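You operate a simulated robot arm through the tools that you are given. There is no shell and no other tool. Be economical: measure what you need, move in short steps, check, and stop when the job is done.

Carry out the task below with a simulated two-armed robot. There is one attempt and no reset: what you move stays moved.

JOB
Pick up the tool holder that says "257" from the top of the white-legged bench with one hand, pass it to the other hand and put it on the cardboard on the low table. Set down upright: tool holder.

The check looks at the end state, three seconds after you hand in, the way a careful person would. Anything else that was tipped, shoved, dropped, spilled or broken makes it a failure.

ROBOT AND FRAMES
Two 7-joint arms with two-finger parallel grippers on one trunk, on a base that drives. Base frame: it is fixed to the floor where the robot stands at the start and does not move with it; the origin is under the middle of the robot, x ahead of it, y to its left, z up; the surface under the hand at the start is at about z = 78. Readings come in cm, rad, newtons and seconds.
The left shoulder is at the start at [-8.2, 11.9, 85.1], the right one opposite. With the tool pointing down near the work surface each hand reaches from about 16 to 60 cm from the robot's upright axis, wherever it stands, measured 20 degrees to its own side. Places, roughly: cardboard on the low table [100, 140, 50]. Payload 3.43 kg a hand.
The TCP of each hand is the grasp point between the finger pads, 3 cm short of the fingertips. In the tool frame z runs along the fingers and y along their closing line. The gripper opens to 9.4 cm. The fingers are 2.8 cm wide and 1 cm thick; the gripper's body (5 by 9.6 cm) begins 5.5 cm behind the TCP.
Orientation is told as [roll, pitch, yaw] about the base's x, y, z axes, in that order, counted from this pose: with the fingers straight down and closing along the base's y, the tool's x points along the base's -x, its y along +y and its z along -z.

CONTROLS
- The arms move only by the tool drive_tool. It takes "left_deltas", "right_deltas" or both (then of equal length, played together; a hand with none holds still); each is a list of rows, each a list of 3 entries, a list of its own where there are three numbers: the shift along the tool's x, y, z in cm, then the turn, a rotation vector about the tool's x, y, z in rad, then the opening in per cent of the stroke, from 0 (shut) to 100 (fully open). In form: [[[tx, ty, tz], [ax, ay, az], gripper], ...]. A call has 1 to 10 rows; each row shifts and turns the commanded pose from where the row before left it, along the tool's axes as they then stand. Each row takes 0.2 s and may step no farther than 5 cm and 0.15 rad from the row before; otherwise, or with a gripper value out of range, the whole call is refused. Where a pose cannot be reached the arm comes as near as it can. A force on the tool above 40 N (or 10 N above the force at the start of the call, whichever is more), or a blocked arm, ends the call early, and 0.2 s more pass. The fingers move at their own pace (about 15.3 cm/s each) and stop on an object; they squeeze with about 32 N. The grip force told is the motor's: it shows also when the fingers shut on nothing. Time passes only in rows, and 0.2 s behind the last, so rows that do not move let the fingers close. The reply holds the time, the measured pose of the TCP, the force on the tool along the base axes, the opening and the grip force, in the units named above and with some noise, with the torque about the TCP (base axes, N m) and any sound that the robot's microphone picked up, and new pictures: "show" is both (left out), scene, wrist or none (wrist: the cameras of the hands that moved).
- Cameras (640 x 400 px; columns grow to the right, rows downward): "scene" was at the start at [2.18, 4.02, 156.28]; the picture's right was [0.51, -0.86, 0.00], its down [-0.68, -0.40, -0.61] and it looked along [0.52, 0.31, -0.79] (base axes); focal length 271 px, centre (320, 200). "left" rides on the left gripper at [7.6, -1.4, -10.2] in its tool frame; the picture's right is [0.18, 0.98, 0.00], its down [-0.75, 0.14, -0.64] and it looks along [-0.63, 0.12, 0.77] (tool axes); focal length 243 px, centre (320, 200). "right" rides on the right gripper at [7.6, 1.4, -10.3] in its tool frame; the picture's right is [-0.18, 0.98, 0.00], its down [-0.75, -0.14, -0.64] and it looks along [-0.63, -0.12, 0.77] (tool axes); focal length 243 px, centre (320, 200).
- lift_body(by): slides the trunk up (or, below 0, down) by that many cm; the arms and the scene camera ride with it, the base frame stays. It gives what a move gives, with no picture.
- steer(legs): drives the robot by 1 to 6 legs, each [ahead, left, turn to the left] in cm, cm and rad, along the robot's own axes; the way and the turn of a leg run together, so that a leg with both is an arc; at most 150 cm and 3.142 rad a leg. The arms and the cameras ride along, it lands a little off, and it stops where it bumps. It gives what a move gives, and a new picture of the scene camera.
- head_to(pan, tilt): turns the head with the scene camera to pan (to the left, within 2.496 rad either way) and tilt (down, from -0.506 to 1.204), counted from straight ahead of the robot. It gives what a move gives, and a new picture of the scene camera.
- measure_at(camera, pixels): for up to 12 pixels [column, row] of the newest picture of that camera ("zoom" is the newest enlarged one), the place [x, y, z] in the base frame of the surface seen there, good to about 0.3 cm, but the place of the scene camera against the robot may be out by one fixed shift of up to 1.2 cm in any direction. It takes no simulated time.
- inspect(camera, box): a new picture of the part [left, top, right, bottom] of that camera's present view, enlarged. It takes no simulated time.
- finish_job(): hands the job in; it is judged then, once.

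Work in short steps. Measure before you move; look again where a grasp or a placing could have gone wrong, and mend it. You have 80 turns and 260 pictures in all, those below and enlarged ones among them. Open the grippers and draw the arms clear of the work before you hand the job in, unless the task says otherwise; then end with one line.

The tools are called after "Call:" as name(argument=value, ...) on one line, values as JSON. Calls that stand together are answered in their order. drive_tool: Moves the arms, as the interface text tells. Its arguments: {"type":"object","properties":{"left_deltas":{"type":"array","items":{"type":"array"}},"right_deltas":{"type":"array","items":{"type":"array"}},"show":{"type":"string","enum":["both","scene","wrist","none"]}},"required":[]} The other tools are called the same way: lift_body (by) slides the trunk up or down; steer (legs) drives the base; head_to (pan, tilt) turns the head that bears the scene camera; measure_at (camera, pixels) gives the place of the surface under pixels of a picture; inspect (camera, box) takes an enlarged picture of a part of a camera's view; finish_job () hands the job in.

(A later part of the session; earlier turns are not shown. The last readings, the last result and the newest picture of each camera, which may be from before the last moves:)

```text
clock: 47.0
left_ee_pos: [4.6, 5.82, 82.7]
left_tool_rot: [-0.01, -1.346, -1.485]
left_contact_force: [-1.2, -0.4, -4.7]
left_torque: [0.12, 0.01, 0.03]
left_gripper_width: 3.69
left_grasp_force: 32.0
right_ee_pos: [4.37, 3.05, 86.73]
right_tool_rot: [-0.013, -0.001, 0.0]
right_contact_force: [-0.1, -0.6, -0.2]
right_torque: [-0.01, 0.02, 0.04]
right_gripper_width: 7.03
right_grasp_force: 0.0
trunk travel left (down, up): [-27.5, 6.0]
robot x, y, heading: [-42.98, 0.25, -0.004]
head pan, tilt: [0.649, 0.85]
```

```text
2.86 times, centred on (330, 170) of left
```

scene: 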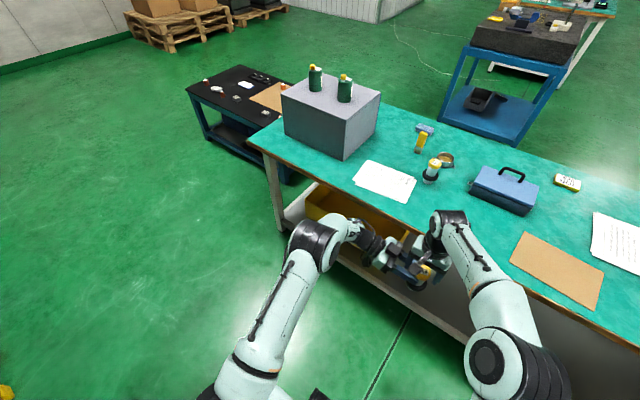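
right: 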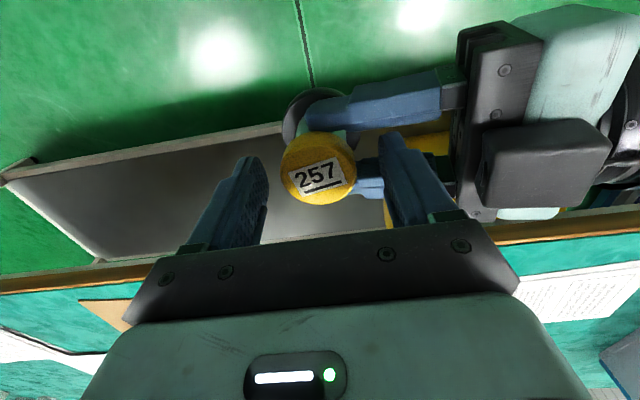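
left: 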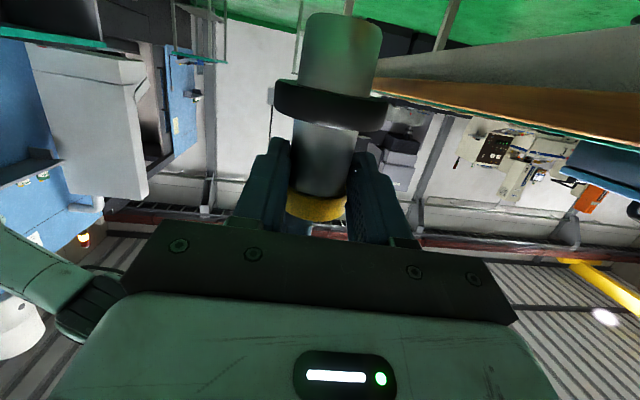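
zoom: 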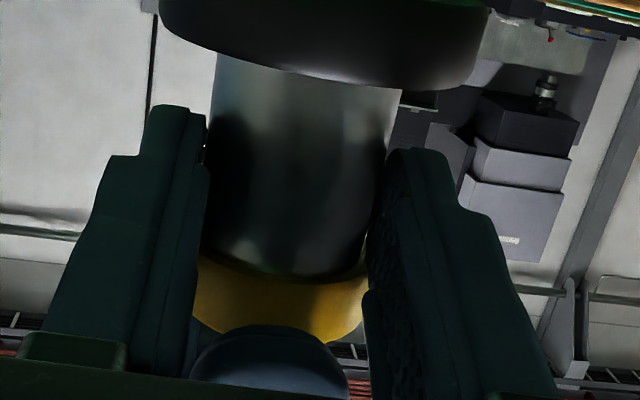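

The right fingertip is visible between the left fingers at cap level. I lower 0.3 cm more and close the right gripper on the cap.

Call:
drive_tool(right_deltas=[[[0.0, 0, 0.3], [0, 0, 0], 75], [[0, 0, 0], [0, 0, 0], 50], [[0, 0, 0], [0, 0, 0], 0], [[0, 0, 0], [0, 0, 0], 0], [[0, 0, 0], [0, 0, 0], 0]])

Call:
inspect(camera="left", box=[220, 100, 440, 240])

```text
clock: 48.2
left_ee_pos: [4.64, 5.9, 82.63]
left_tool_rot: [-0.01, -1.345, -1.482]
left_contact_force: [-0.5, 10.0, -4.0]
left_torque: [0.17, 0.09, -0.16]
left_gripper_width: 3.72
left_grasp_force: 31.9
right_ee_pos: [4.57, 3.1, 86.34]
right_tool_rot: [-0.017, 0.0, -0.001]
right_contact_force: [-0.3, -9.6, -0.3]
right_torque: [-0.42, -0.08, 0.09]
right_gripper_width: 4.46
right_grasp_force: 31.5
trunk travel left (down, up): [-27.5, 6.0]
robot x, y, heading: [-42.62, -0.09, -0.006]
head pan, tilt: [0.649, 0.85]
```

scene: 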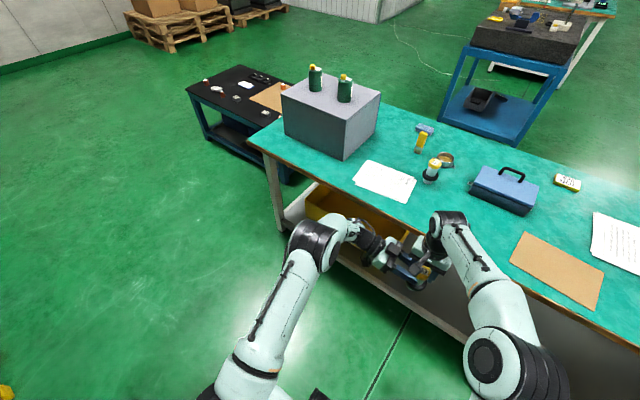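
right: 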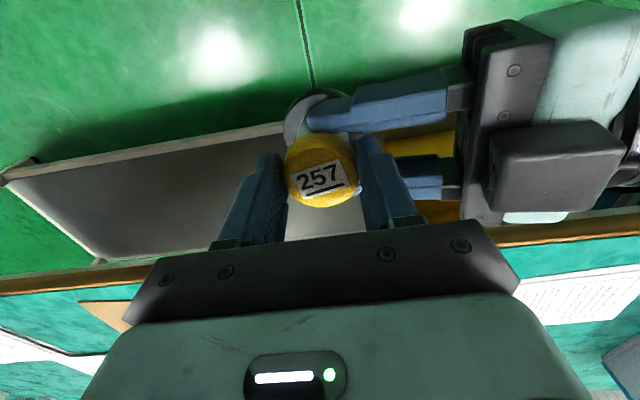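

```text
2.86 times, centred on (330, 170) of left
```

zoom: 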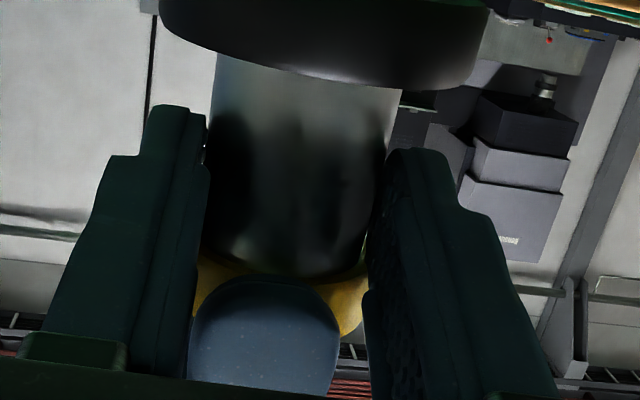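

The right hand holds the cap (4.46 cm, 31.5 N) with good overlap. I open the left hand and check before withdrawing.

Call:
drive_tool(left_deltas=[[[0, 0, 0], [0, 0, 0], 50], [[0, 0, 0], [0, 0, 0], 80], [[0, 0, 0], [0, 0, 0], 80]])

```text
clock: 49.0
left_ee_pos: [4.62, 5.72, 82.6]
left_tool_rot: [-0.009, -1.345, -1.486]
left_contact_force: [0.6, 0.1, 0.5]
left_torque: [-0.01, 0.01, -0.02]
left_gripper_width: 7.51
left_grasp_force: 0.2
right_ee_pos: [4.52, 3.26, 86.31]
right_tool_rot: [-0.014, 0.002, 0.001]
right_contact_force: [-0.1, 0.5, -0.2]
right_torque: [-0.01, 0.01, 0.0]
right_gripper_width: 4.47
right_grasp_force: 32.1
trunk travel left (down, up): [-27.5, 6.0]
robot x, y, heading: [-42.61, -0.11, -0.006]
head pan, tilt: [0.649, 0.85]
```

scene: 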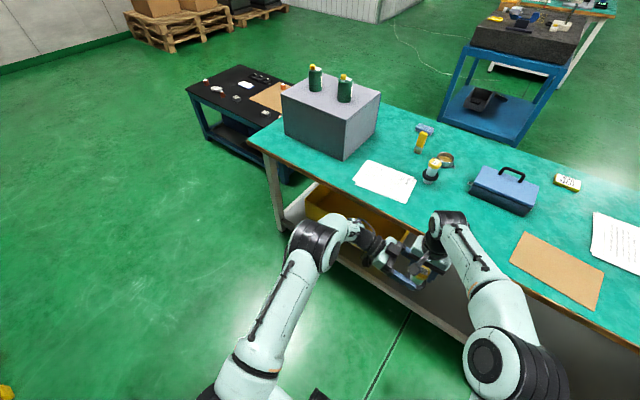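
left: 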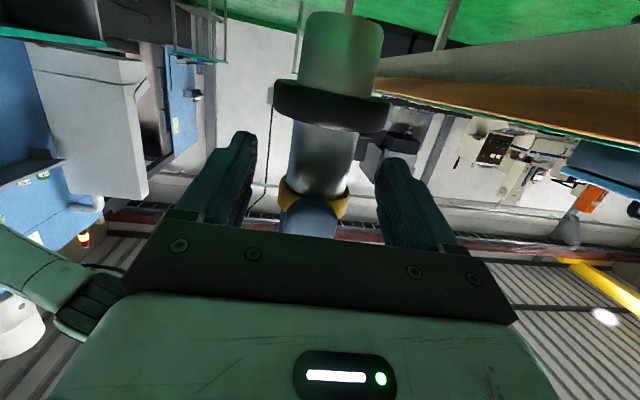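

The holder hangs upright from the right hand. I withdraw the left hand along its axis.

Call:
drive_tool(left_deltas=[[[0, 0, -2], [0, 0, 0], 80], [[0, 0, -3], [0, 0, 0], 80], [[0, 0, -3], [0, 0, 0], 80], [[0, 0, -4], [0, 0, 0], 80], [[0, 0, -4], [0, 0, 0], 80]])

Call:
inspect(camera="scene", box=[370, 220, 490, 300])

Call:
inspect(camera="left", box=[220, 0, 440, 160])

```text
clock: 50.2
left_ee_pos: [3.5, 21.55, 86.3]
left_tool_rot: [-0.009, -1.343, -1.484]
left_contact_force: [0.2, -0.5, -0.5]
left_torque: [-0.03, 0.0, 0.0]
left_gripper_width: 7.52
left_grasp_force: 0.0
right_ee_pos: [4.5, 3.24, 86.46]
right_tool_rot: [-0.016, -0.001, 0.002]
right_contact_force: [-0.3, 0.1, 0.2]
right_torque: [0.02, 0.01, 0.01]
right_gripper_width: 4.49
right_grasp_force: 31.9
trunk travel left (down, up): [-27.5, 6.0]
robot x, y, heading: [-42.91, -0.27, -0.001]
head pan, tilt: [0.649, 0.85]
```

scene: 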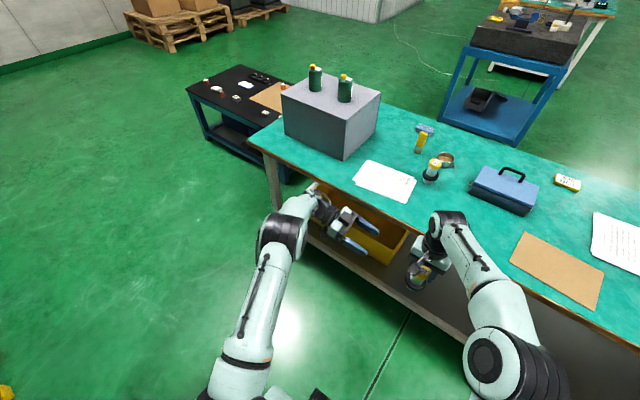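
left: 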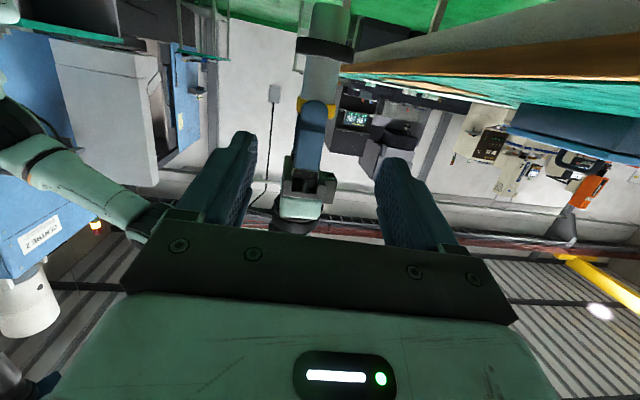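

```text
5.00 times, centred on (430, 260) of scene
```

zoom: 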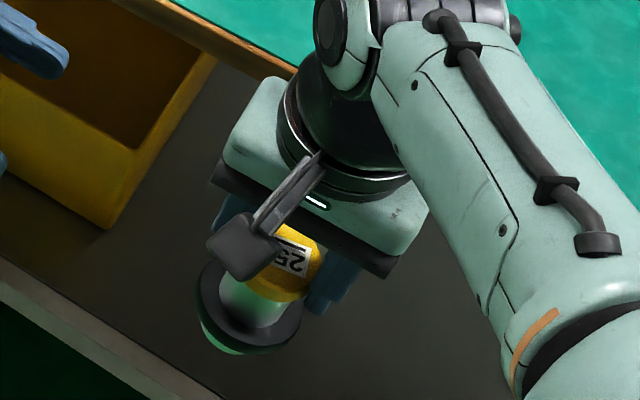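

```text
2.50 times, centred on (330, 80) of left
```

zoom: 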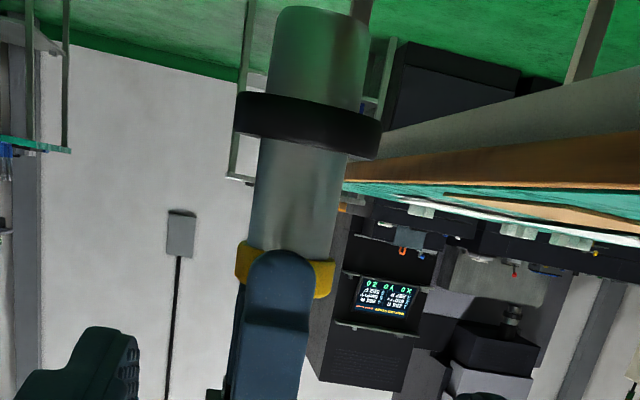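

The pass is done. Now I raise and tuck the left hand so it stays clear when the trunk goes down, and turn the head to measure the low table.

Call:
drive_tool(left_deltas=[[[-3.9, -2, -0.9], [0, 0, 0], 50], [[-3.9, -2, -0.9], [0, 0, 0], 50], [[-3.9, -2, -0.9], [0, 0, 0], 50], [[-3.9, -2, -0.9], [0, 0, 0], 50], [[-3.9, -2, -0.9], [0, 0, 0], 50]], show="none")

Call:
head_to(pan=0.75, tilt=0.5)

Call:
inspect(camera="scene", box=[200, 100, 400, 225])

```text
clock: 51.4
left_ee_pos: [-6.58, 20.58, 106.29]
left_tool_rot: [-0.008, -1.344, -1.485]
left_contact_force: [-0.7, -1.3, -0.6]
left_torque: [-0.02, -0.01, -0.01]
left_gripper_width: 4.68
left_grasp_force: 0.1
right_ee_pos: [4.48, 3.31, 86.41]
right_tool_rot: [-0.014, 0.0, 0.001]
right_contact_force: [0.0, -0.8, -0.7]
right_torque: [-0.03, 0.02, -0.01]
right_gripper_width: 4.5
right_grasp_force: 32.2
trunk travel left (down, up): [-27.5, 6.0]
robot x, y, heading: [-42.92, 0.1, -0.006]
head pan, tilt: [0.649, 0.85]
```

```text
clock: 52.2
left_ee_pos: [-6.31, 20.72, 106.18]
left_tool_rot: [-0.01, -1.344, -1.484]
left_contact_force: [0.4, -1.1, 0.1]
left_torque: [-0.01, -0.01, 0.01]
left_gripper_width: 4.72
left_grasp_force: 0.0
right_ee_pos: [4.43, 3.23, 86.55]
right_tool_rot: [-0.016, 0.0, 0.004]
right_contact_force: [0.0, 0.3, 0.5]
right_torque: [0.02, 0.0, 0.01]
right_gripper_width: 4.5
right_grasp_force: 31.7
trunk travel left (down, up): [-27.5, 6.0]
robot x, y, heading: [-43.0, -0.14, -0.005]
head pan, tilt: [0.75, 0.499]
```

scene: 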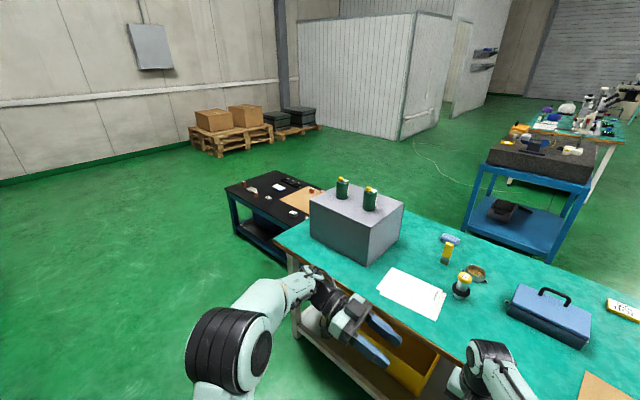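

```text
3.20 times, centred on (300, 162) of scene
```

zoom: 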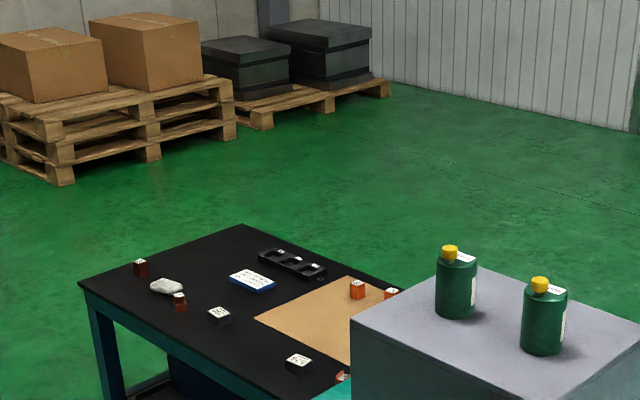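

The floor to the left is free. I drive 120 cm left to face the low table and look.

Call:
steer(legs=[[0, 120, 0]])

Call:
head_to(pan=0.0, tilt=0.65)

```text
clock: 62.8
left_ee_pos: [-6.24, 137.87, 106.16]
left_tool_rot: [-0.009, -1.345, -1.481]
left_contact_force: [-0.1, -0.9, 0.2]
left_torque: [0.0, -0.01, 0.03]
left_gripper_width: 4.69
left_grasp_force: 0.1
right_ee_pos: [4.66, 120.67, 86.36]
right_tool_rot: [-0.016, -0.001, 0.002]
right_contact_force: [-0.2, -0.6, 0.6]
right_torque: [0.0, 0.0, 0.01]
right_gripper_width: 4.51
right_grasp_force: 32.1
trunk travel left (down, up): [-27.5, 6.0]
robot x, y, heading: [-42.33, 116.94, -0.001]
head pan, tilt: [0.75, 0.499]
```

scene: 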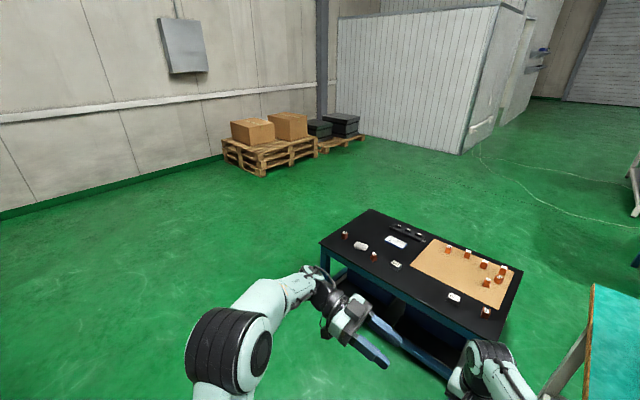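

```text
clock: 63.9
left_ee_pos: [-6.19, 137.91, 106.24]
left_tool_rot: [-0.011, -1.342, -1.482]
left_contact_force: [-0.1, 0.2, -0.3]
left_torque: [0.03, -0.01, 0.02]
left_gripper_width: 4.7
left_grasp_force: 0.0
right_ee_pos: [4.72, 120.58, 86.47]
right_tool_rot: [-0.014, 0.001, 0.005]
right_contact_force: [-1.0, 0.1, -0.2]
right_torque: [0.02, 0.02, 0.0]
right_gripper_width: 4.52
right_grasp_force: 31.9
trunk travel left (down, up): [-27.5, 6.0]
robot x, y, heading: [-42.64, 117.47, -0.0]
head pan, tilt: [0.0, 0.649]
```

scene: 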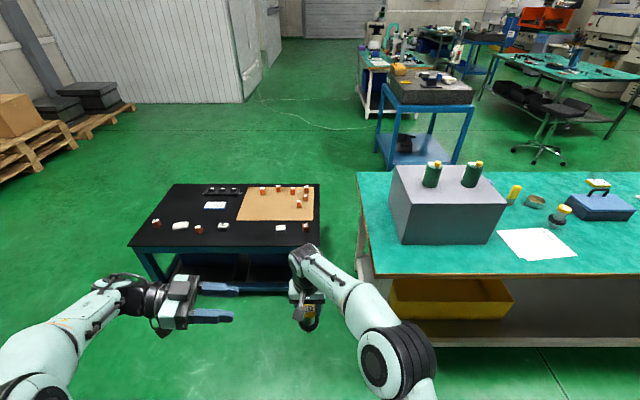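

The low table is ahead with cardboard at (275,203). I enlarge and measure it, plus the small brown pots on it.

Call:
inspect(camera="scene", box=[120, 165, 360, 315])

Call:
measure_at(camera="scene", pixels=[[248, 187], [313, 187], [236, 219], [313, 220], [129, 247], [174, 186], [320, 245], [320, 184], [264, 190], [297, 203], [280, 228], [306, 225]])

```text
2.67 times, centred on (240, 240) of scene
```

zoom: 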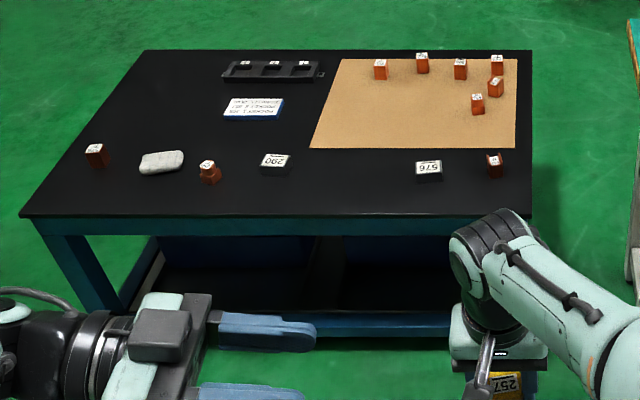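

```text
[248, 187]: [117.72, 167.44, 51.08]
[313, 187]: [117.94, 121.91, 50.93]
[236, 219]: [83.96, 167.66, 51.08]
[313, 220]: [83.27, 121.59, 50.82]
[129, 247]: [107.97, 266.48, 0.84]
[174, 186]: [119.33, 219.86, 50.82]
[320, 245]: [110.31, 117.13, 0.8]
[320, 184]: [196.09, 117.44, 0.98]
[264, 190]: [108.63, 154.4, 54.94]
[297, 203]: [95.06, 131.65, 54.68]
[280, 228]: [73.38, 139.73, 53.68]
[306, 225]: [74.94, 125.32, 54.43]
```

Cardboard spans x 83.5–118, y 121.5–167.5; a free spot is near its left front (≈90,153). I check the height of the right arm's elbow before planning the lowering.

Call:
measure_at(camera="scene", pixels=[[395, 330], [375, 370], [400, 380], [335, 285], [308, 255], [420, 390], [218, 226], [199, 228], [242, 217], [180, 245], [240, 247], [300, 245]])

```text
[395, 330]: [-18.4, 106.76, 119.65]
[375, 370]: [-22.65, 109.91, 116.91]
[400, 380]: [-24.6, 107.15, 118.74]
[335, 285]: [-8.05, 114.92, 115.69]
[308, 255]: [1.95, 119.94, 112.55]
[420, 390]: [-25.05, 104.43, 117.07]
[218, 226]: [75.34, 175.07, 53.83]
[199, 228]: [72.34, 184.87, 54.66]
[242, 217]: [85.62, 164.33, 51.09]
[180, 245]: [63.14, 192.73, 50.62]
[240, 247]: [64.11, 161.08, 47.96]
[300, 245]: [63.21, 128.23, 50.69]
```

The elbow is up (z≈115), so lowering is safe. I drive left 33 and then ahead 78 so the holder ends up over the table at height, robot ~27 cm from the table edge.

Call:
steer(legs=[[0, 33, 0], [76, 0, 0]])

```text
clock: 71.1
left_ee_pos: [70.13, 169.97, 106.2]
left_tool_rot: [-0.008, -1.343, -1.5]
left_contact_force: [1.0, -0.6, 0.0]
left_torque: [-0.02, -0.01, 0.0]
left_gripper_width: 4.69
left_grasp_force: 0.1
right_ee_pos: [80.74, 152.57, 86.34]
right_tool_rot: [-0.015, 0.002, -0.016]
right_contact_force: [-0.3, -0.7, 0.0]
right_torque: [0.0, 0.01, -0.02]
right_gripper_width: 4.47
right_grasp_force: 31.6
trunk travel left (down, up): [-27.5, 6.0]
robot x, y, heading: [33.42, 150.18, -0.019]
head pan, tilt: [0.0, 0.649]
```

scene: 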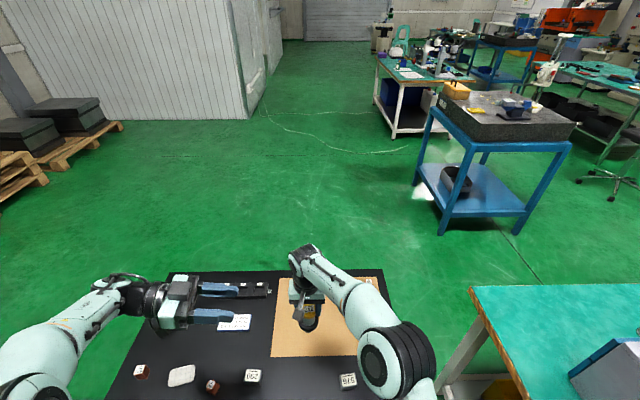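

The right hand is at (80.7,152.6), robot 30 cm from the edge. I drive 6 cm more ahead and tilt the head down.

Call:
steer(legs=[[6, 0, 0.019]])

Call:
head_to(pan=0.0, tilt=0.95)

```text
clock: 72.0
left_ee_pos: [72.26, 170.29, 106.16]
left_tool_rot: [-0.013, -1.345, -1.49]
left_contact_force: [1.4, 0.6, 0.0]
left_torque: [-0.02, 0.0, -0.02]
left_gripper_width: 4.72
left_grasp_force: 0.1
right_ee_pos: [82.89, 152.74, 86.22]
right_tool_rot: [-0.016, 0.0, -0.004]
right_contact_force: [0.2, -0.1, 0.2]
right_torque: [-0.02, 0.03, 0.02]
right_gripper_width: 4.47
right_grasp_force: 31.5
trunk travel left (down, up): [-27.5, 6.0]
robot x, y, heading: [35.46, 150.04, -0.011]
head pan, tilt: [0.0, 0.649]
stopped in leg 1: the robot was blocked; the commanded pose is now the measured one
```

scene: 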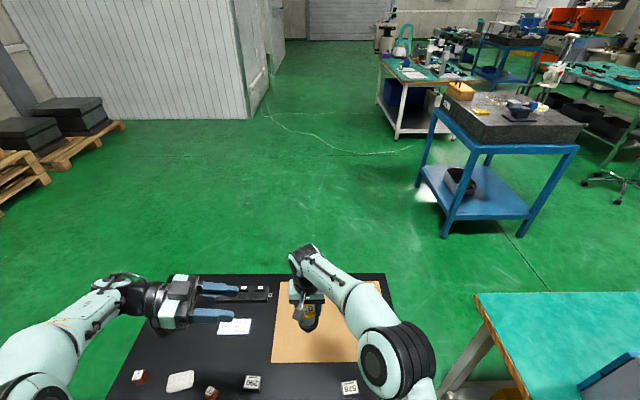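

```text
clock: 72.8
left_ee_pos: [72.17, 170.28, 106.24]
left_tool_rot: [-0.007, -1.343, -1.494]
left_contact_force: [0.1, -0.5, 0.8]
left_torque: [0.01, -0.01, -0.02]
left_gripper_width: 4.69
left_grasp_force: 0.1
right_ee_pos: [82.87, 152.91, 86.22]
right_tool_rot: [-0.014, -0.001, -0.004]
right_contact_force: [1.1, -0.2, 0.1]
right_torque: [-0.01, 0.02, -0.06]
right_gripper_width: 4.5
right_grasp_force: 31.9
trunk travel left (down, up): [-27.5, 6.0]
robot x, y, heading: [35.54, 150.32, -0.011]
head pan, tilt: [0.0, 0.949]
```

scene: 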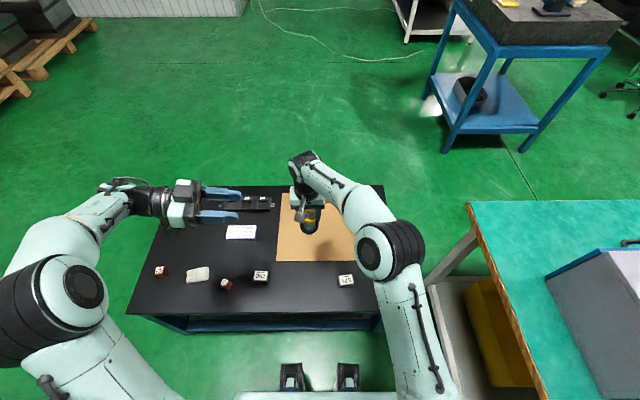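

The base touched the table frame and stopped. I back off 1 cm to leave contact and re-measure the cardboard and items for any shift.

Call:
steer(legs=[[-1, 0, 0]])

Call:
inspect(camera="scene", box=[120, 150, 400, 325])

Call:
measure_at(camera="scene", pixels=[[280, 260], [352, 258], [282, 198], [345, 281], [260, 276], [161, 270], [225, 284], [350, 240], [320, 250], [315, 234]])

```text
clock: 73.6
left_ee_pos: [71.13, 170.32, 106.18]
left_tool_rot: [-0.011, -1.343, -1.493]
left_contact_force: [0.0, -0.6, 0.4]
left_torque: [0.0, 0.06, 0.0]
left_gripper_width: 4.71
left_grasp_force: 0.0
right_ee_pos: [81.89, 152.85, 86.43]
right_tool_rot: [-0.014, 0.001, -0.006]
right_contact_force: [0.1, -0.1, -0.9]
right_torque: [-0.01, 0.0, 0.0]
right_gripper_width: 4.48
right_grasp_force: 32.3
trunk travel left (down, up): [-27.5, 6.0]
robot x, y, heading: [34.58, 150.05, -0.008]
head pan, tilt: [0.0, 0.949]
```

scene: 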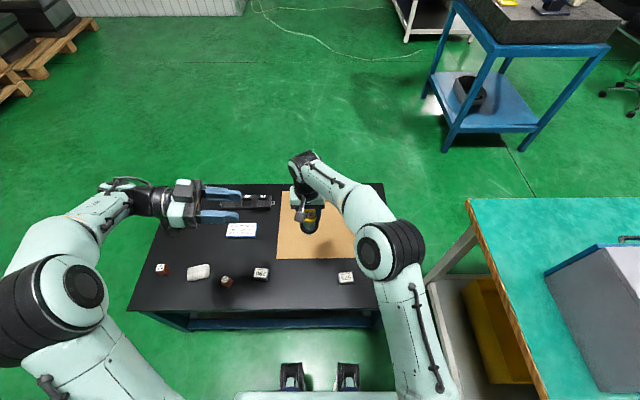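

```text
2.29 times, centred on (260, 238) of scene
```

zoom: 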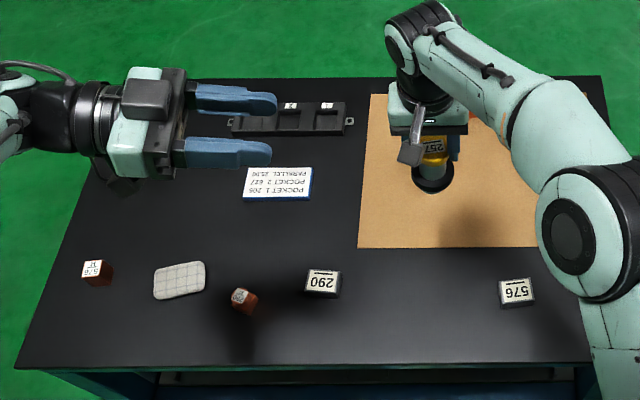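

```text
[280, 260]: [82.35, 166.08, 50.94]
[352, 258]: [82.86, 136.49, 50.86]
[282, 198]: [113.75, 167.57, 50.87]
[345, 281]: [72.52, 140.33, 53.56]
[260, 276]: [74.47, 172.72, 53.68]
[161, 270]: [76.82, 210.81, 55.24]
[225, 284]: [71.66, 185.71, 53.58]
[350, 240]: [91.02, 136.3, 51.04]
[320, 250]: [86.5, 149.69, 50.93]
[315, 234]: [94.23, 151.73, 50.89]
```

Nothing has shifted; cardboard's front edge is at x≈83. I extend the right hand to about (88,149) while lowering the arm 8 cm.

Call:
drive_tool(right_deltas=[[[0, -1, 2], [0, 0, 0], 0], [[-1.5, -1, 2], [0, 0, 0], 0], [[-1.5, -1, 2], [0, 0, 0], 0], [[-1.5, -1, 2], [0, 0, 0], 0], [[-1.6, 0, 0], [0, 0, 0], 0], [[0, 0, 0], [0, 0, 0], 0]])

```text
clock: 75.0
left_ee_pos: [71.12, 170.19, 106.27]
left_tool_rot: [-0.008, -1.343, -1.496]
left_contact_force: [-0.6, 0.7, 0.5]
left_torque: [0.0, -0.03, -0.03]
left_gripper_width: 4.69
left_grasp_force: 0.0
right_ee_pos: [88.01, 148.76, 78.56]
right_tool_rot: [-0.013, 0.0, -0.006]
right_contact_force: [0.6, 0.4, 0.9]
right_torque: [0.0, 0.0, 0.0]
right_gripper_width: 4.49
right_grasp_force: 32.2
trunk travel left (down, up): [-27.5, 6.0]
robot x, y, heading: [34.34, 150.21, -0.009]
head pan, tilt: [0.0, 0.949]
```

scene: 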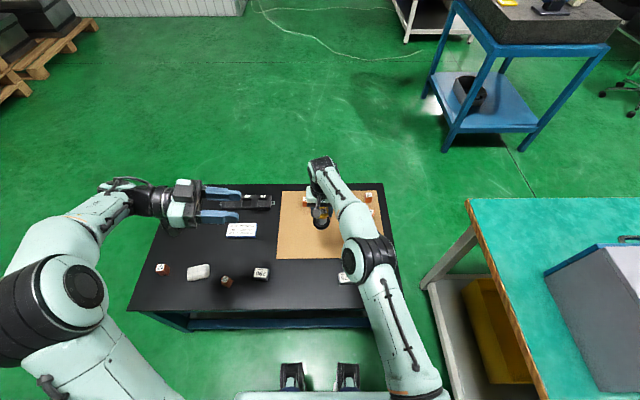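
right: 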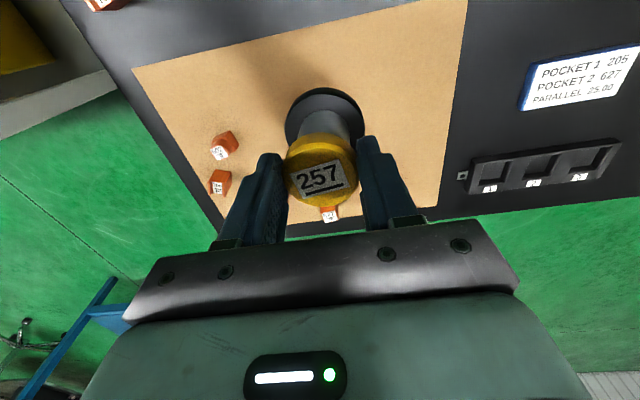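

Reached (88.0,148.8,78.6) over clear cardboard; nearest pot is at (330,213), well beyond. I measure cardboard height and the holder's flange and cap for uprightness.

Call:
measure_at(camera="right", pixels=[[270, 100], [390, 120], [420, 180], [321, 170], [321, 192], [300, 100], [345, 100], [322, 92], [290, 120], [356, 118], [330, 213], [224, 143]])

Call:
inspect(camera="right", box=[260, 70, 400, 220])

Call:
inspect(camera="scene", box=[290, 180, 360, 240])

```text
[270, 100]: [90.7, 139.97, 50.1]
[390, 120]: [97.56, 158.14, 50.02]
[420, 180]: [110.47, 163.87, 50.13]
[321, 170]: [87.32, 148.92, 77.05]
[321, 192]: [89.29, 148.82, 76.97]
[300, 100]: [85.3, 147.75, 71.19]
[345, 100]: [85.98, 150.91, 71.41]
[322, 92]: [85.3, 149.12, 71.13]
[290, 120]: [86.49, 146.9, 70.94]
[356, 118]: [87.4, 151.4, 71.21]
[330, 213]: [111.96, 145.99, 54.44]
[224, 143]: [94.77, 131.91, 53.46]
```

```text
2.67 times, centred on (330, 145) of right
```

zoom: 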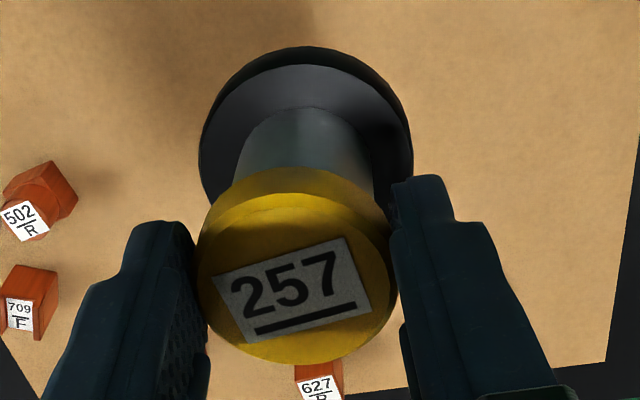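

```text
6.67 times, centred on (325, 210) of scene
```

zoom: 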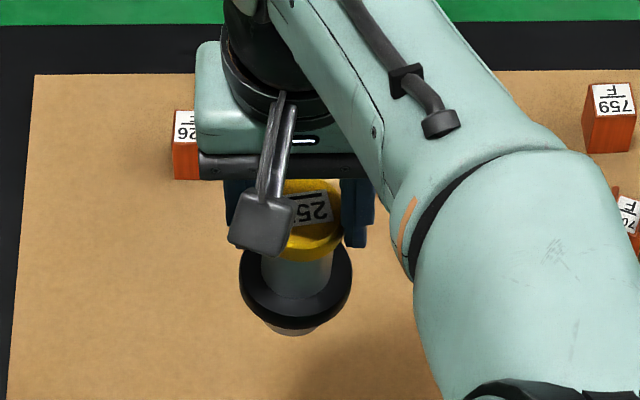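

Cap top reads 77.0 uniformly (upright), cardboard 50.1, so the holder's foot is at ≈66.8: 16.7 cm to go. I lower the trunk 14 cm.

Call:
lift_body(by=-14)

Call:
drive_tool(right_deltas=[[[0, 0, 0], [0, 0, 0], 0]])

Call:
measure_at(camera="right", pixels=[[270, 100], [400, 120], [321, 170], [321, 192], [322, 92]])

```text
clock: 76.6
left_ee_pos: [71.13, 170.44, 92.22]
left_tool_rot: [-0.006, -1.344, -1.495]
left_contact_force: [0.4, 0.6, -0.3]
left_torque: [-0.01, -0.01, -0.02]
left_gripper_width: 4.7
left_grasp_force: 0.0
right_ee_pos: [85.71, 148.71, 62.16]
right_tool_rot: [-0.015, 0.044, -0.006]
right_contact_force: [-0.5, -0.7, -0.1]
right_torque: [0.03, 0.02, 0.0]
right_gripper_width: 4.48
right_grasp_force: 31.6
trunk travel left (down, up): [-13.5, 20.0]
robot x, y, heading: [34.47, 149.7, -0.009]
head pan, tilt: [0.0, 0.949]
```

```text
clock: 77.0
left_ee_pos: [71.05, 170.4, 92.22]
left_tool_rot: [-0.008, -1.345, -1.494]
left_contact_force: [-0.2, -0.6, 0.1]
left_torque: [0.0, 0.02, 0.0]
left_gripper_width: 4.71
left_grasp_force: 0.1
right_ee_pos: [85.79, 148.69, 62.12]
right_tool_rot: [-0.014, 0.043, -0.006]
right_contact_force: [0.6, 0.5, 0.3]
right_torque: [-0.02, 0.0, 0.04]
right_gripper_width: 4.47
right_grasp_force: 31.9
trunk travel left (down, up): [-13.5, 20.0]
robot x, y, heading: [34.27, 150.21, -0.011]
head pan, tilt: [0.0, 0.949]
```

scene: 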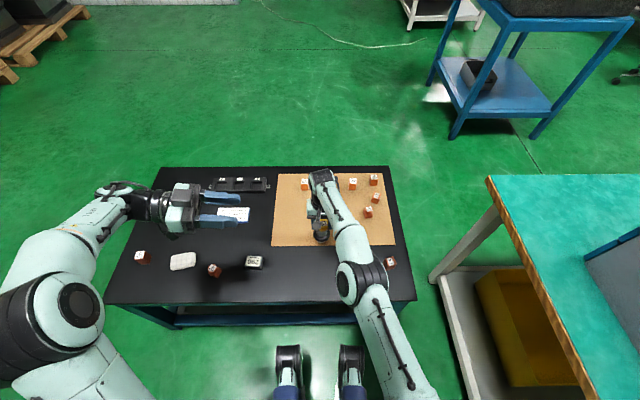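
right: 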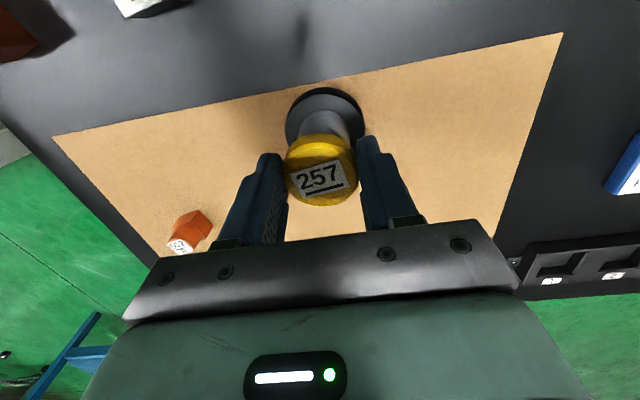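

```text
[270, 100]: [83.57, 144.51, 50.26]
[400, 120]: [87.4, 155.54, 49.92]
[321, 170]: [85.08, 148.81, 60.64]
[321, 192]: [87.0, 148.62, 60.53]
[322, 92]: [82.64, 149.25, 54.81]
```

The hand came out 2.3 cm back and lower than expected (foot ≈0.3 cm above the cardboard). Before going on I check the elbow height and block "576" beneath it.

Call:
measure_at(camera="scene", pixels=[[360, 283], [345, 283], [375, 270], [385, 300], [350, 240], [325, 185], [390, 262], [320, 225]])

Call:
inspect(camera="scene", box=[280, 160, 420, 310])

Call:
inspect(camera="right", box=[0, 0, 320, 200])

```text
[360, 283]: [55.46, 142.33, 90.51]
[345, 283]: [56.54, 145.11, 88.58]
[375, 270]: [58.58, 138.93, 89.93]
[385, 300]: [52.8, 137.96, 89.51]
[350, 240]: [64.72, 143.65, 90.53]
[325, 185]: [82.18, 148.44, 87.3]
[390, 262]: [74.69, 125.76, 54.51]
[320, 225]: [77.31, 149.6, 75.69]
```

```text
2.67 times, centred on (350, 235) of scene
```

zoom: 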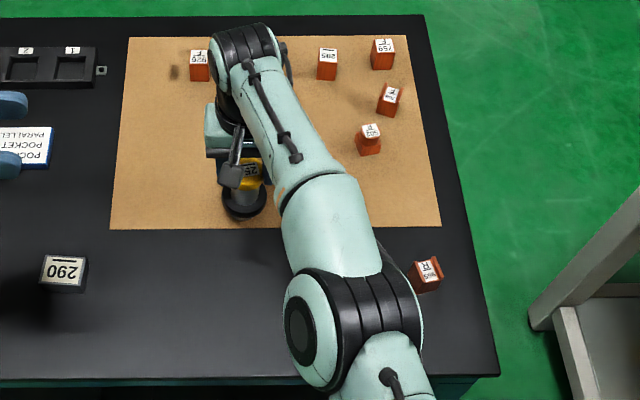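

```text
2.00 times, centred on (160, 100) of right
```

zoom: 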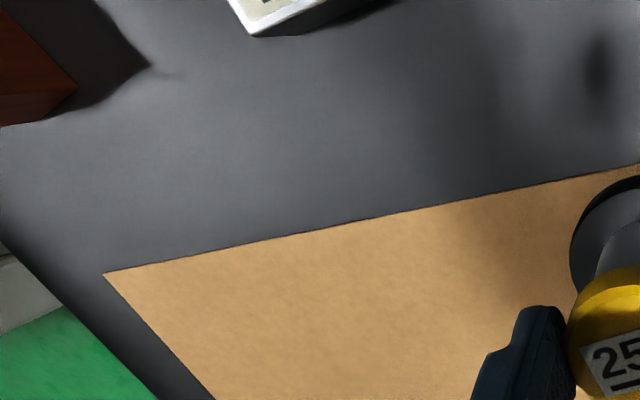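

The elbow is high (z≈90) and nothing was touched. I lift 1.5 cm, move forward 2.5 cm and take out the 0.04 pitch.

Call:
drive_tool(right_deltas=[[[0, 0, -1.5], [0, 0, 0], 0], [[-1.25, 0, 0], [0, -0.022, 0], 0], [[-1.25, 0, 0], [0, -0.021, 0], 0], [[0, 0, 0], [0, 0, 0], 0]])

Call:
measure_at(camera="right", pixels=[[270, 100], [400, 120], [321, 170], [321, 192], [305, 180], [340, 180], [322, 92], [290, 120], [356, 118]])

```text
clock: 78.0
left_ee_pos: [71.14, 170.22, 92.29]
left_tool_rot: [-0.007, -1.344, -1.494]
left_contact_force: [0.3, -0.3, -0.2]
left_torque: [-0.02, 0.01, 0.01]
left_gripper_width: 4.71
left_grasp_force: 0.1
right_ee_pos: [86.52, 148.32, 63.63]
right_tool_rot: [-0.013, 0.003, -0.005]
right_contact_force: [-0.2, -0.6, -0.7]
right_torque: [-0.04, 0.01, 0.02]
right_gripper_width: 4.5
right_grasp_force: 31.7
right hand out of reach, approached as far as the arm can: row 2, 3
trunk travel left (down, up): [-13.5, 20.0]
robot x, y, heading: [34.66, 149.93, -0.011]
head pan, tilt: [0.0, 0.949]
```

scene: 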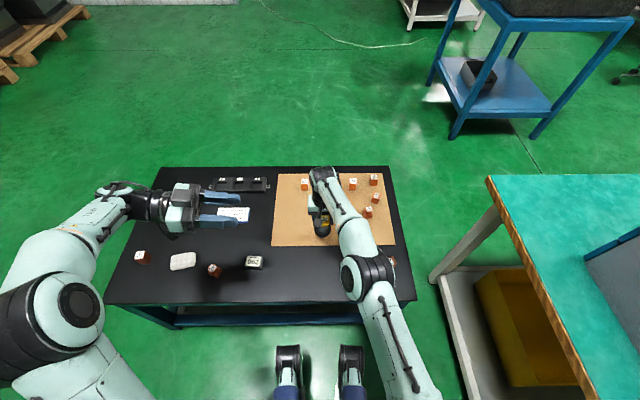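
right: 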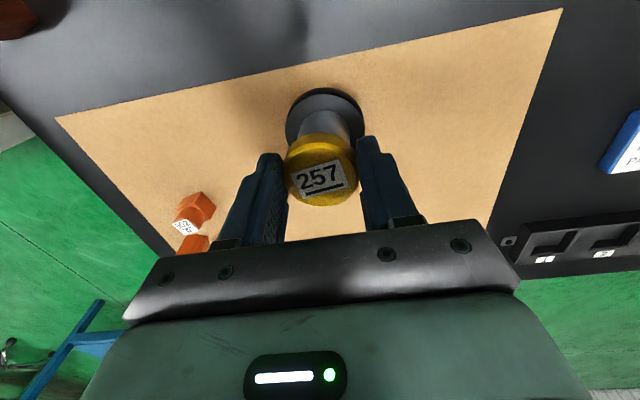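

```text
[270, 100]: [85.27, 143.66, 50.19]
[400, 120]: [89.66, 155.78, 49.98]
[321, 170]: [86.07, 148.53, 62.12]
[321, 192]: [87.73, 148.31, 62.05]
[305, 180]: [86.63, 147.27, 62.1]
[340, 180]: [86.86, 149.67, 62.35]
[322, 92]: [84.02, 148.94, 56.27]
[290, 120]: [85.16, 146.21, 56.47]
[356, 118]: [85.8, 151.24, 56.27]
```

Foot ≈51.95, cardboard 50.1; the whole flange is inside the cardboard's edge. I lower 1.4 cm with the arm and check.

Call:
drive_tool(right_deltas=[[[0.1, 0, 0.5], [0, 0, 0], 0], [[0, 0, 0.5], [0, 0, 0], 0], [[0, 0, 0.4], [0, 0, 0], 0], [[0, 0, 0], [0, 0, 0], 0]], show="wrist")

Call:
measure_at(camera="right", pixels=[[270, 100], [400, 120], [321, 170], [321, 192], [305, 180], [340, 180]])

```text
clock: 79.0
left_ee_pos: [71.03, 170.36, 92.25]
left_tool_rot: [-0.007, -1.343, -1.493]
left_contact_force: [0.1, -0.1, 0.4]
left_torque: [0.03, 0.0, 0.01]
left_gripper_width: 4.69
left_grasp_force: 0.1
right_ee_pos: [86.37, 148.39, 62.08]
right_tool_rot: [-0.015, 0.001, -0.005]
right_contact_force: [-0.8, -0.9, -0.4]
right_torque: [-0.04, 0.03, -0.03]
right_gripper_width: 4.48
right_grasp_force: 31.9
trunk travel left (down, up): [-13.5, 20.0]
robot x, y, heading: [34.24, 150.32, -0.012]
head pan, tilt: [0.0, 0.949]
```

right: 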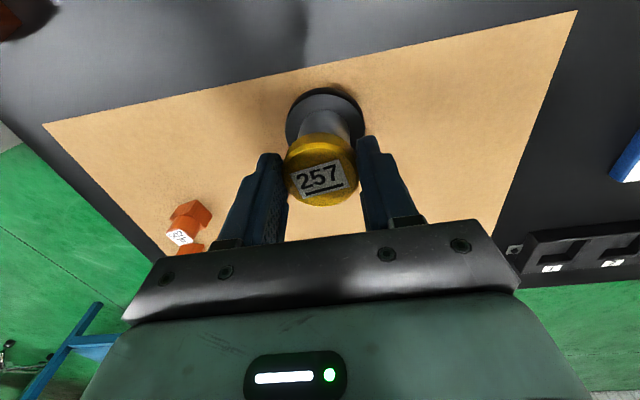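

```text
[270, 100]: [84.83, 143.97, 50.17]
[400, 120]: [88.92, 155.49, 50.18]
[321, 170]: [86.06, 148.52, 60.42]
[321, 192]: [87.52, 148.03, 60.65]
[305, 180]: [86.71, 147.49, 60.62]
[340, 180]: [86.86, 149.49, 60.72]
```

Still ≈0.3 cm to go. I lower in 0.12 cm steps watching the force.

Call:
drive_tool(right_deltas=[[[0, 0, 0.12], [0, 0, 0], 0], [[0, 0, 0.12], [0, 0, 0], 0], [[0, 0, 0], [0, 0, 0], 0]], show="none")

```text
clock: 79.8
left_ee_pos: [71.13, 170.48, 92.16]
left_tool_rot: [-0.007, -1.345, -1.494]
left_contact_force: [0.0, -0.3, -0.1]
left_torque: [0.0, -0.01, -0.01]
left_gripper_width: 4.71
left_grasp_force: 0.0
right_ee_pos: [86.45, 148.45, 61.96]
right_tool_rot: [-0.014, 0.002, -0.006]
right_contact_force: [-0.3, 0.3, 0.5]
right_torque: [0.0, 0.05, 0.0]
right_gripper_width: 4.48
right_grasp_force: 32.2
trunk travel left (down, up): [-13.5, 20.0]
robot x, y, heading: [34.5, 150.53, -0.008]
head pan, tilt: [0.0, 0.949]
```

No contact yet (0.5 N). Continue the small steps.

Call:
drive_tool(right_deltas=[[[0, 0, 0.12], [0, 0, 0], 0], [[0, 0, 0.12], [0, 0, 0], 0], [[0, 0, 0], [0, 0, 0], 0]], show="none")

```text
clock: 80.6
left_ee_pos: [71.07, 170.27, 92.2]
left_tool_rot: [-0.006, -1.345, -1.496]
left_contact_force: [0.1, -0.1, 0.4]
left_torque: [-0.02, 0.01, 0.02]
left_gripper_width: 4.69
left_grasp_force: 0.1
right_ee_pos: [86.44, 148.42, 61.74]
right_tool_rot: [-0.013, 0.001, -0.007]
right_contact_force: [-2.2, -1.8, 4.0]
right_torque: [-0.3, 0.15, -0.04]
right_gripper_width: 4.48
right_grasp_force: 31.9
trunk travel left (down, up): [-13.5, 20.0]
robot x, y, heading: [34.51, 150.21, -0.012]
head pan, tilt: [0.0, 0.949]
```

Contact: 4 N upward at z=61.74. The foot is on the cardboard; I look once more and then open slowly.

Call:
drive_tool(right_deltas=[[[0, 0, 0.05], [0, 0, 0], 0], [[0, 0, 0], [0, 0, 0], 50], [[0, 0, 0], [0, 0, 0], 65], [[0, 0, 0], [0, 0, 0], 75], [[0, 0, 0], [0, 0, 0], 75]])

Call:
measure_at(camera="right", pixels=[[321, 170], [321, 192], [305, 180], [340, 180], [322, 92], [270, 100]])

```text
clock: 81.8
left_ee_pos: [70.94, 170.18, 92.13]
left_tool_rot: [-0.007, -1.345, -1.495]
left_contact_force: [0.9, -0.1, 0.3]
left_torque: [-0.05, 0.0, 0.0]
left_gripper_width: 4.69
left_grasp_force: 0.1
right_ee_pos: [86.41, 148.56, 61.64]
right_tool_rot: [-0.014, 0.003, -0.007]
right_contact_force: [0.6, -0.3, 0.7]
right_torque: [-0.02, 0.0, 0.02]
right_gripper_width: 7.06
right_grasp_force: 0.1
trunk travel left (down, up): [-13.5, 20.0]
robot x, y, heading: [34.69, 150.08, -0.012]
head pan, tilt: [0.0, 0.949]
```

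scene: 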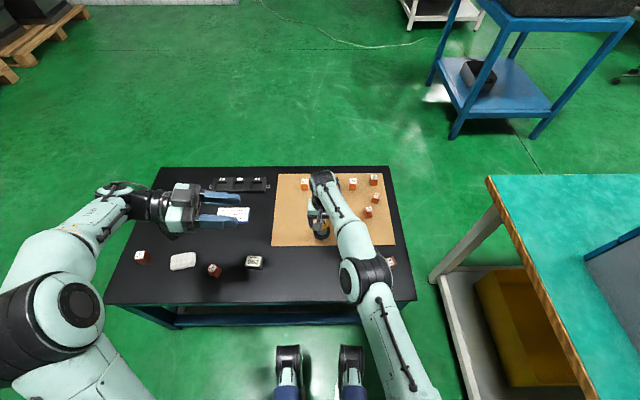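
right: 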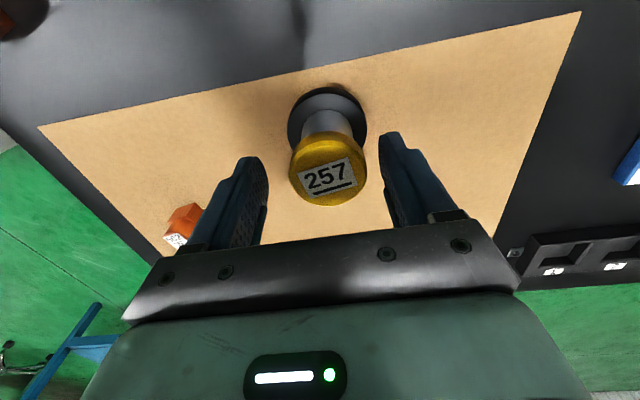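

```text
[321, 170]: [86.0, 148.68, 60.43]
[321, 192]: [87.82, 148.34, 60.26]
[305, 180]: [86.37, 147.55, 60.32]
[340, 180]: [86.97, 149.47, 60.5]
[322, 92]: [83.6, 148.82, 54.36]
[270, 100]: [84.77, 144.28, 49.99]
```

The holder stands upright on its own. I open fully and raise the right hand straight up.

Call:
drive_tool(right_deltas=[[[0, 0, 0], [0, 0, 0], 100], [[0, 0, -1], [0, 0, 0], 100], [[0, 0, -1.5], [0, 0, 0], 100], [[0, 0, -2], [0, 0, 0], 100], [[0, 0, -2], [0, 0, 0], 100], [[0, 0, -2], [0, 0, 0], 100], [[0, 0, -2], [0, 0, 0], 100], [[0.5, 0, -2], [0, 0, 0], 100]])

```text
clock: 83.6
left_ee_pos: [71.04, 170.29, 92.19]
left_tool_rot: [-0.005, -1.345, -1.494]
left_contact_force: [-0.1, 0.4, 0.3]
left_torque: [0.0, -0.01, -0.01]
left_gripper_width: 4.71
left_grasp_force: 0.1
right_ee_pos: [85.68, 148.62, 74.17]
right_tool_rot: [-0.014, 0.002, -0.007]
right_contact_force: [-0.1, -0.7, -0.5]
right_torque: [0.0, -0.02, -0.02]
right_gripper_width: 9.41
right_grasp_force: 0.0
trunk travel left (down, up): [-13.5, 20.0]
robot x, y, heading: [34.39, 149.97, -0.018]
head pan, tilt: [0.0, 0.949]
```

scene: 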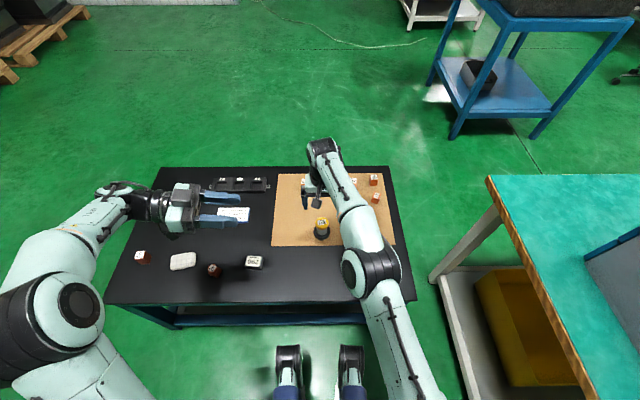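
right: 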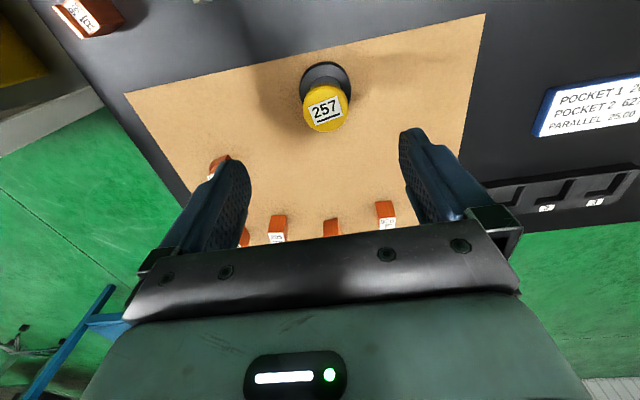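

Hand clear (tips z≈71, cap top 60.4). I raise the trunk to clear the table, then back the robot away and take a final look.

Call:
lift_body(by=14)

Call:
steer(legs=[[-45, 0, 0]])

Call:
inspect(camera="scene", box=[160, 80, 420, 240])

```text
clock: 85.3
left_ee_pos: [71.03, 170.31, 106.25]
left_tool_rot: [-0.007, -1.344, -1.493]
left_contact_force: [0.1, -0.8, 0.4]
left_torque: [0.02, -0.05, 0.02]
left_gripper_width: 4.72
left_grasp_force: 0.0
right_ee_pos: [85.88, 148.55, 88.08]
right_tool_rot: [-0.013, 0.001, -0.004]
right_contact_force: [0.2, 0.2, -0.3]
right_torque: [0.03, -0.02, -0.03]
right_gripper_width: 9.4
right_grasp_force: 0.1
trunk travel left (down, up): [-27.5, 6.0]
robot x, y, heading: [34.53, 150.1, -0.013]
head pan, tilt: [0.0, 0.949]
```

```text
clock: 88.0
left_ee_pos: [25.56, 170.84, 106.28]
left_tool_rot: [-0.007, -1.344, -1.493]
left_contact_force: [-0.2, 0.1, -0.3]
left_torque: [-0.03, 0.0, -0.02]
left_gripper_width: 4.7
left_grasp_force: 0.1
right_ee_pos: [40.45, 149.19, 88.12]
right_tool_rot: [-0.014, 0.0, -0.002]
right_contact_force: [0.0, 0.5, 0.3]
right_torque: [0.03, -0.01, 0.0]
right_gripper_width: 9.39
right_grasp_force: 0.2
trunk travel left (down, up): [-27.5, 6.0]
robot x, y, heading: [-11.12, 150.44, -0.006]
head pan, tilt: [0.0, 0.949]
```

scene: 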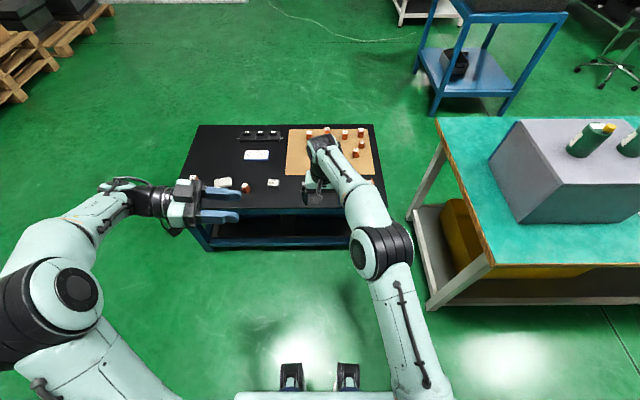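

```text
2.46 times, centred on (290, 160) of scene
```

zoom: 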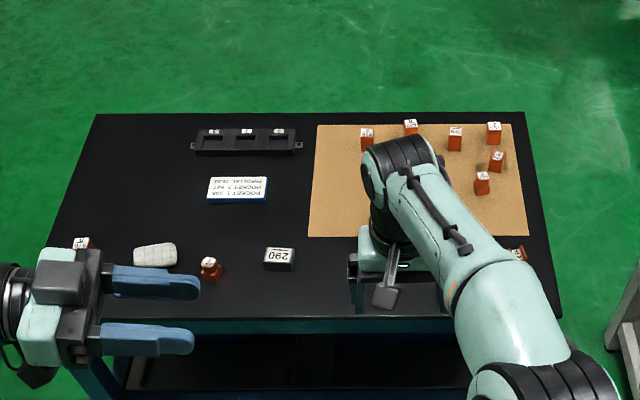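

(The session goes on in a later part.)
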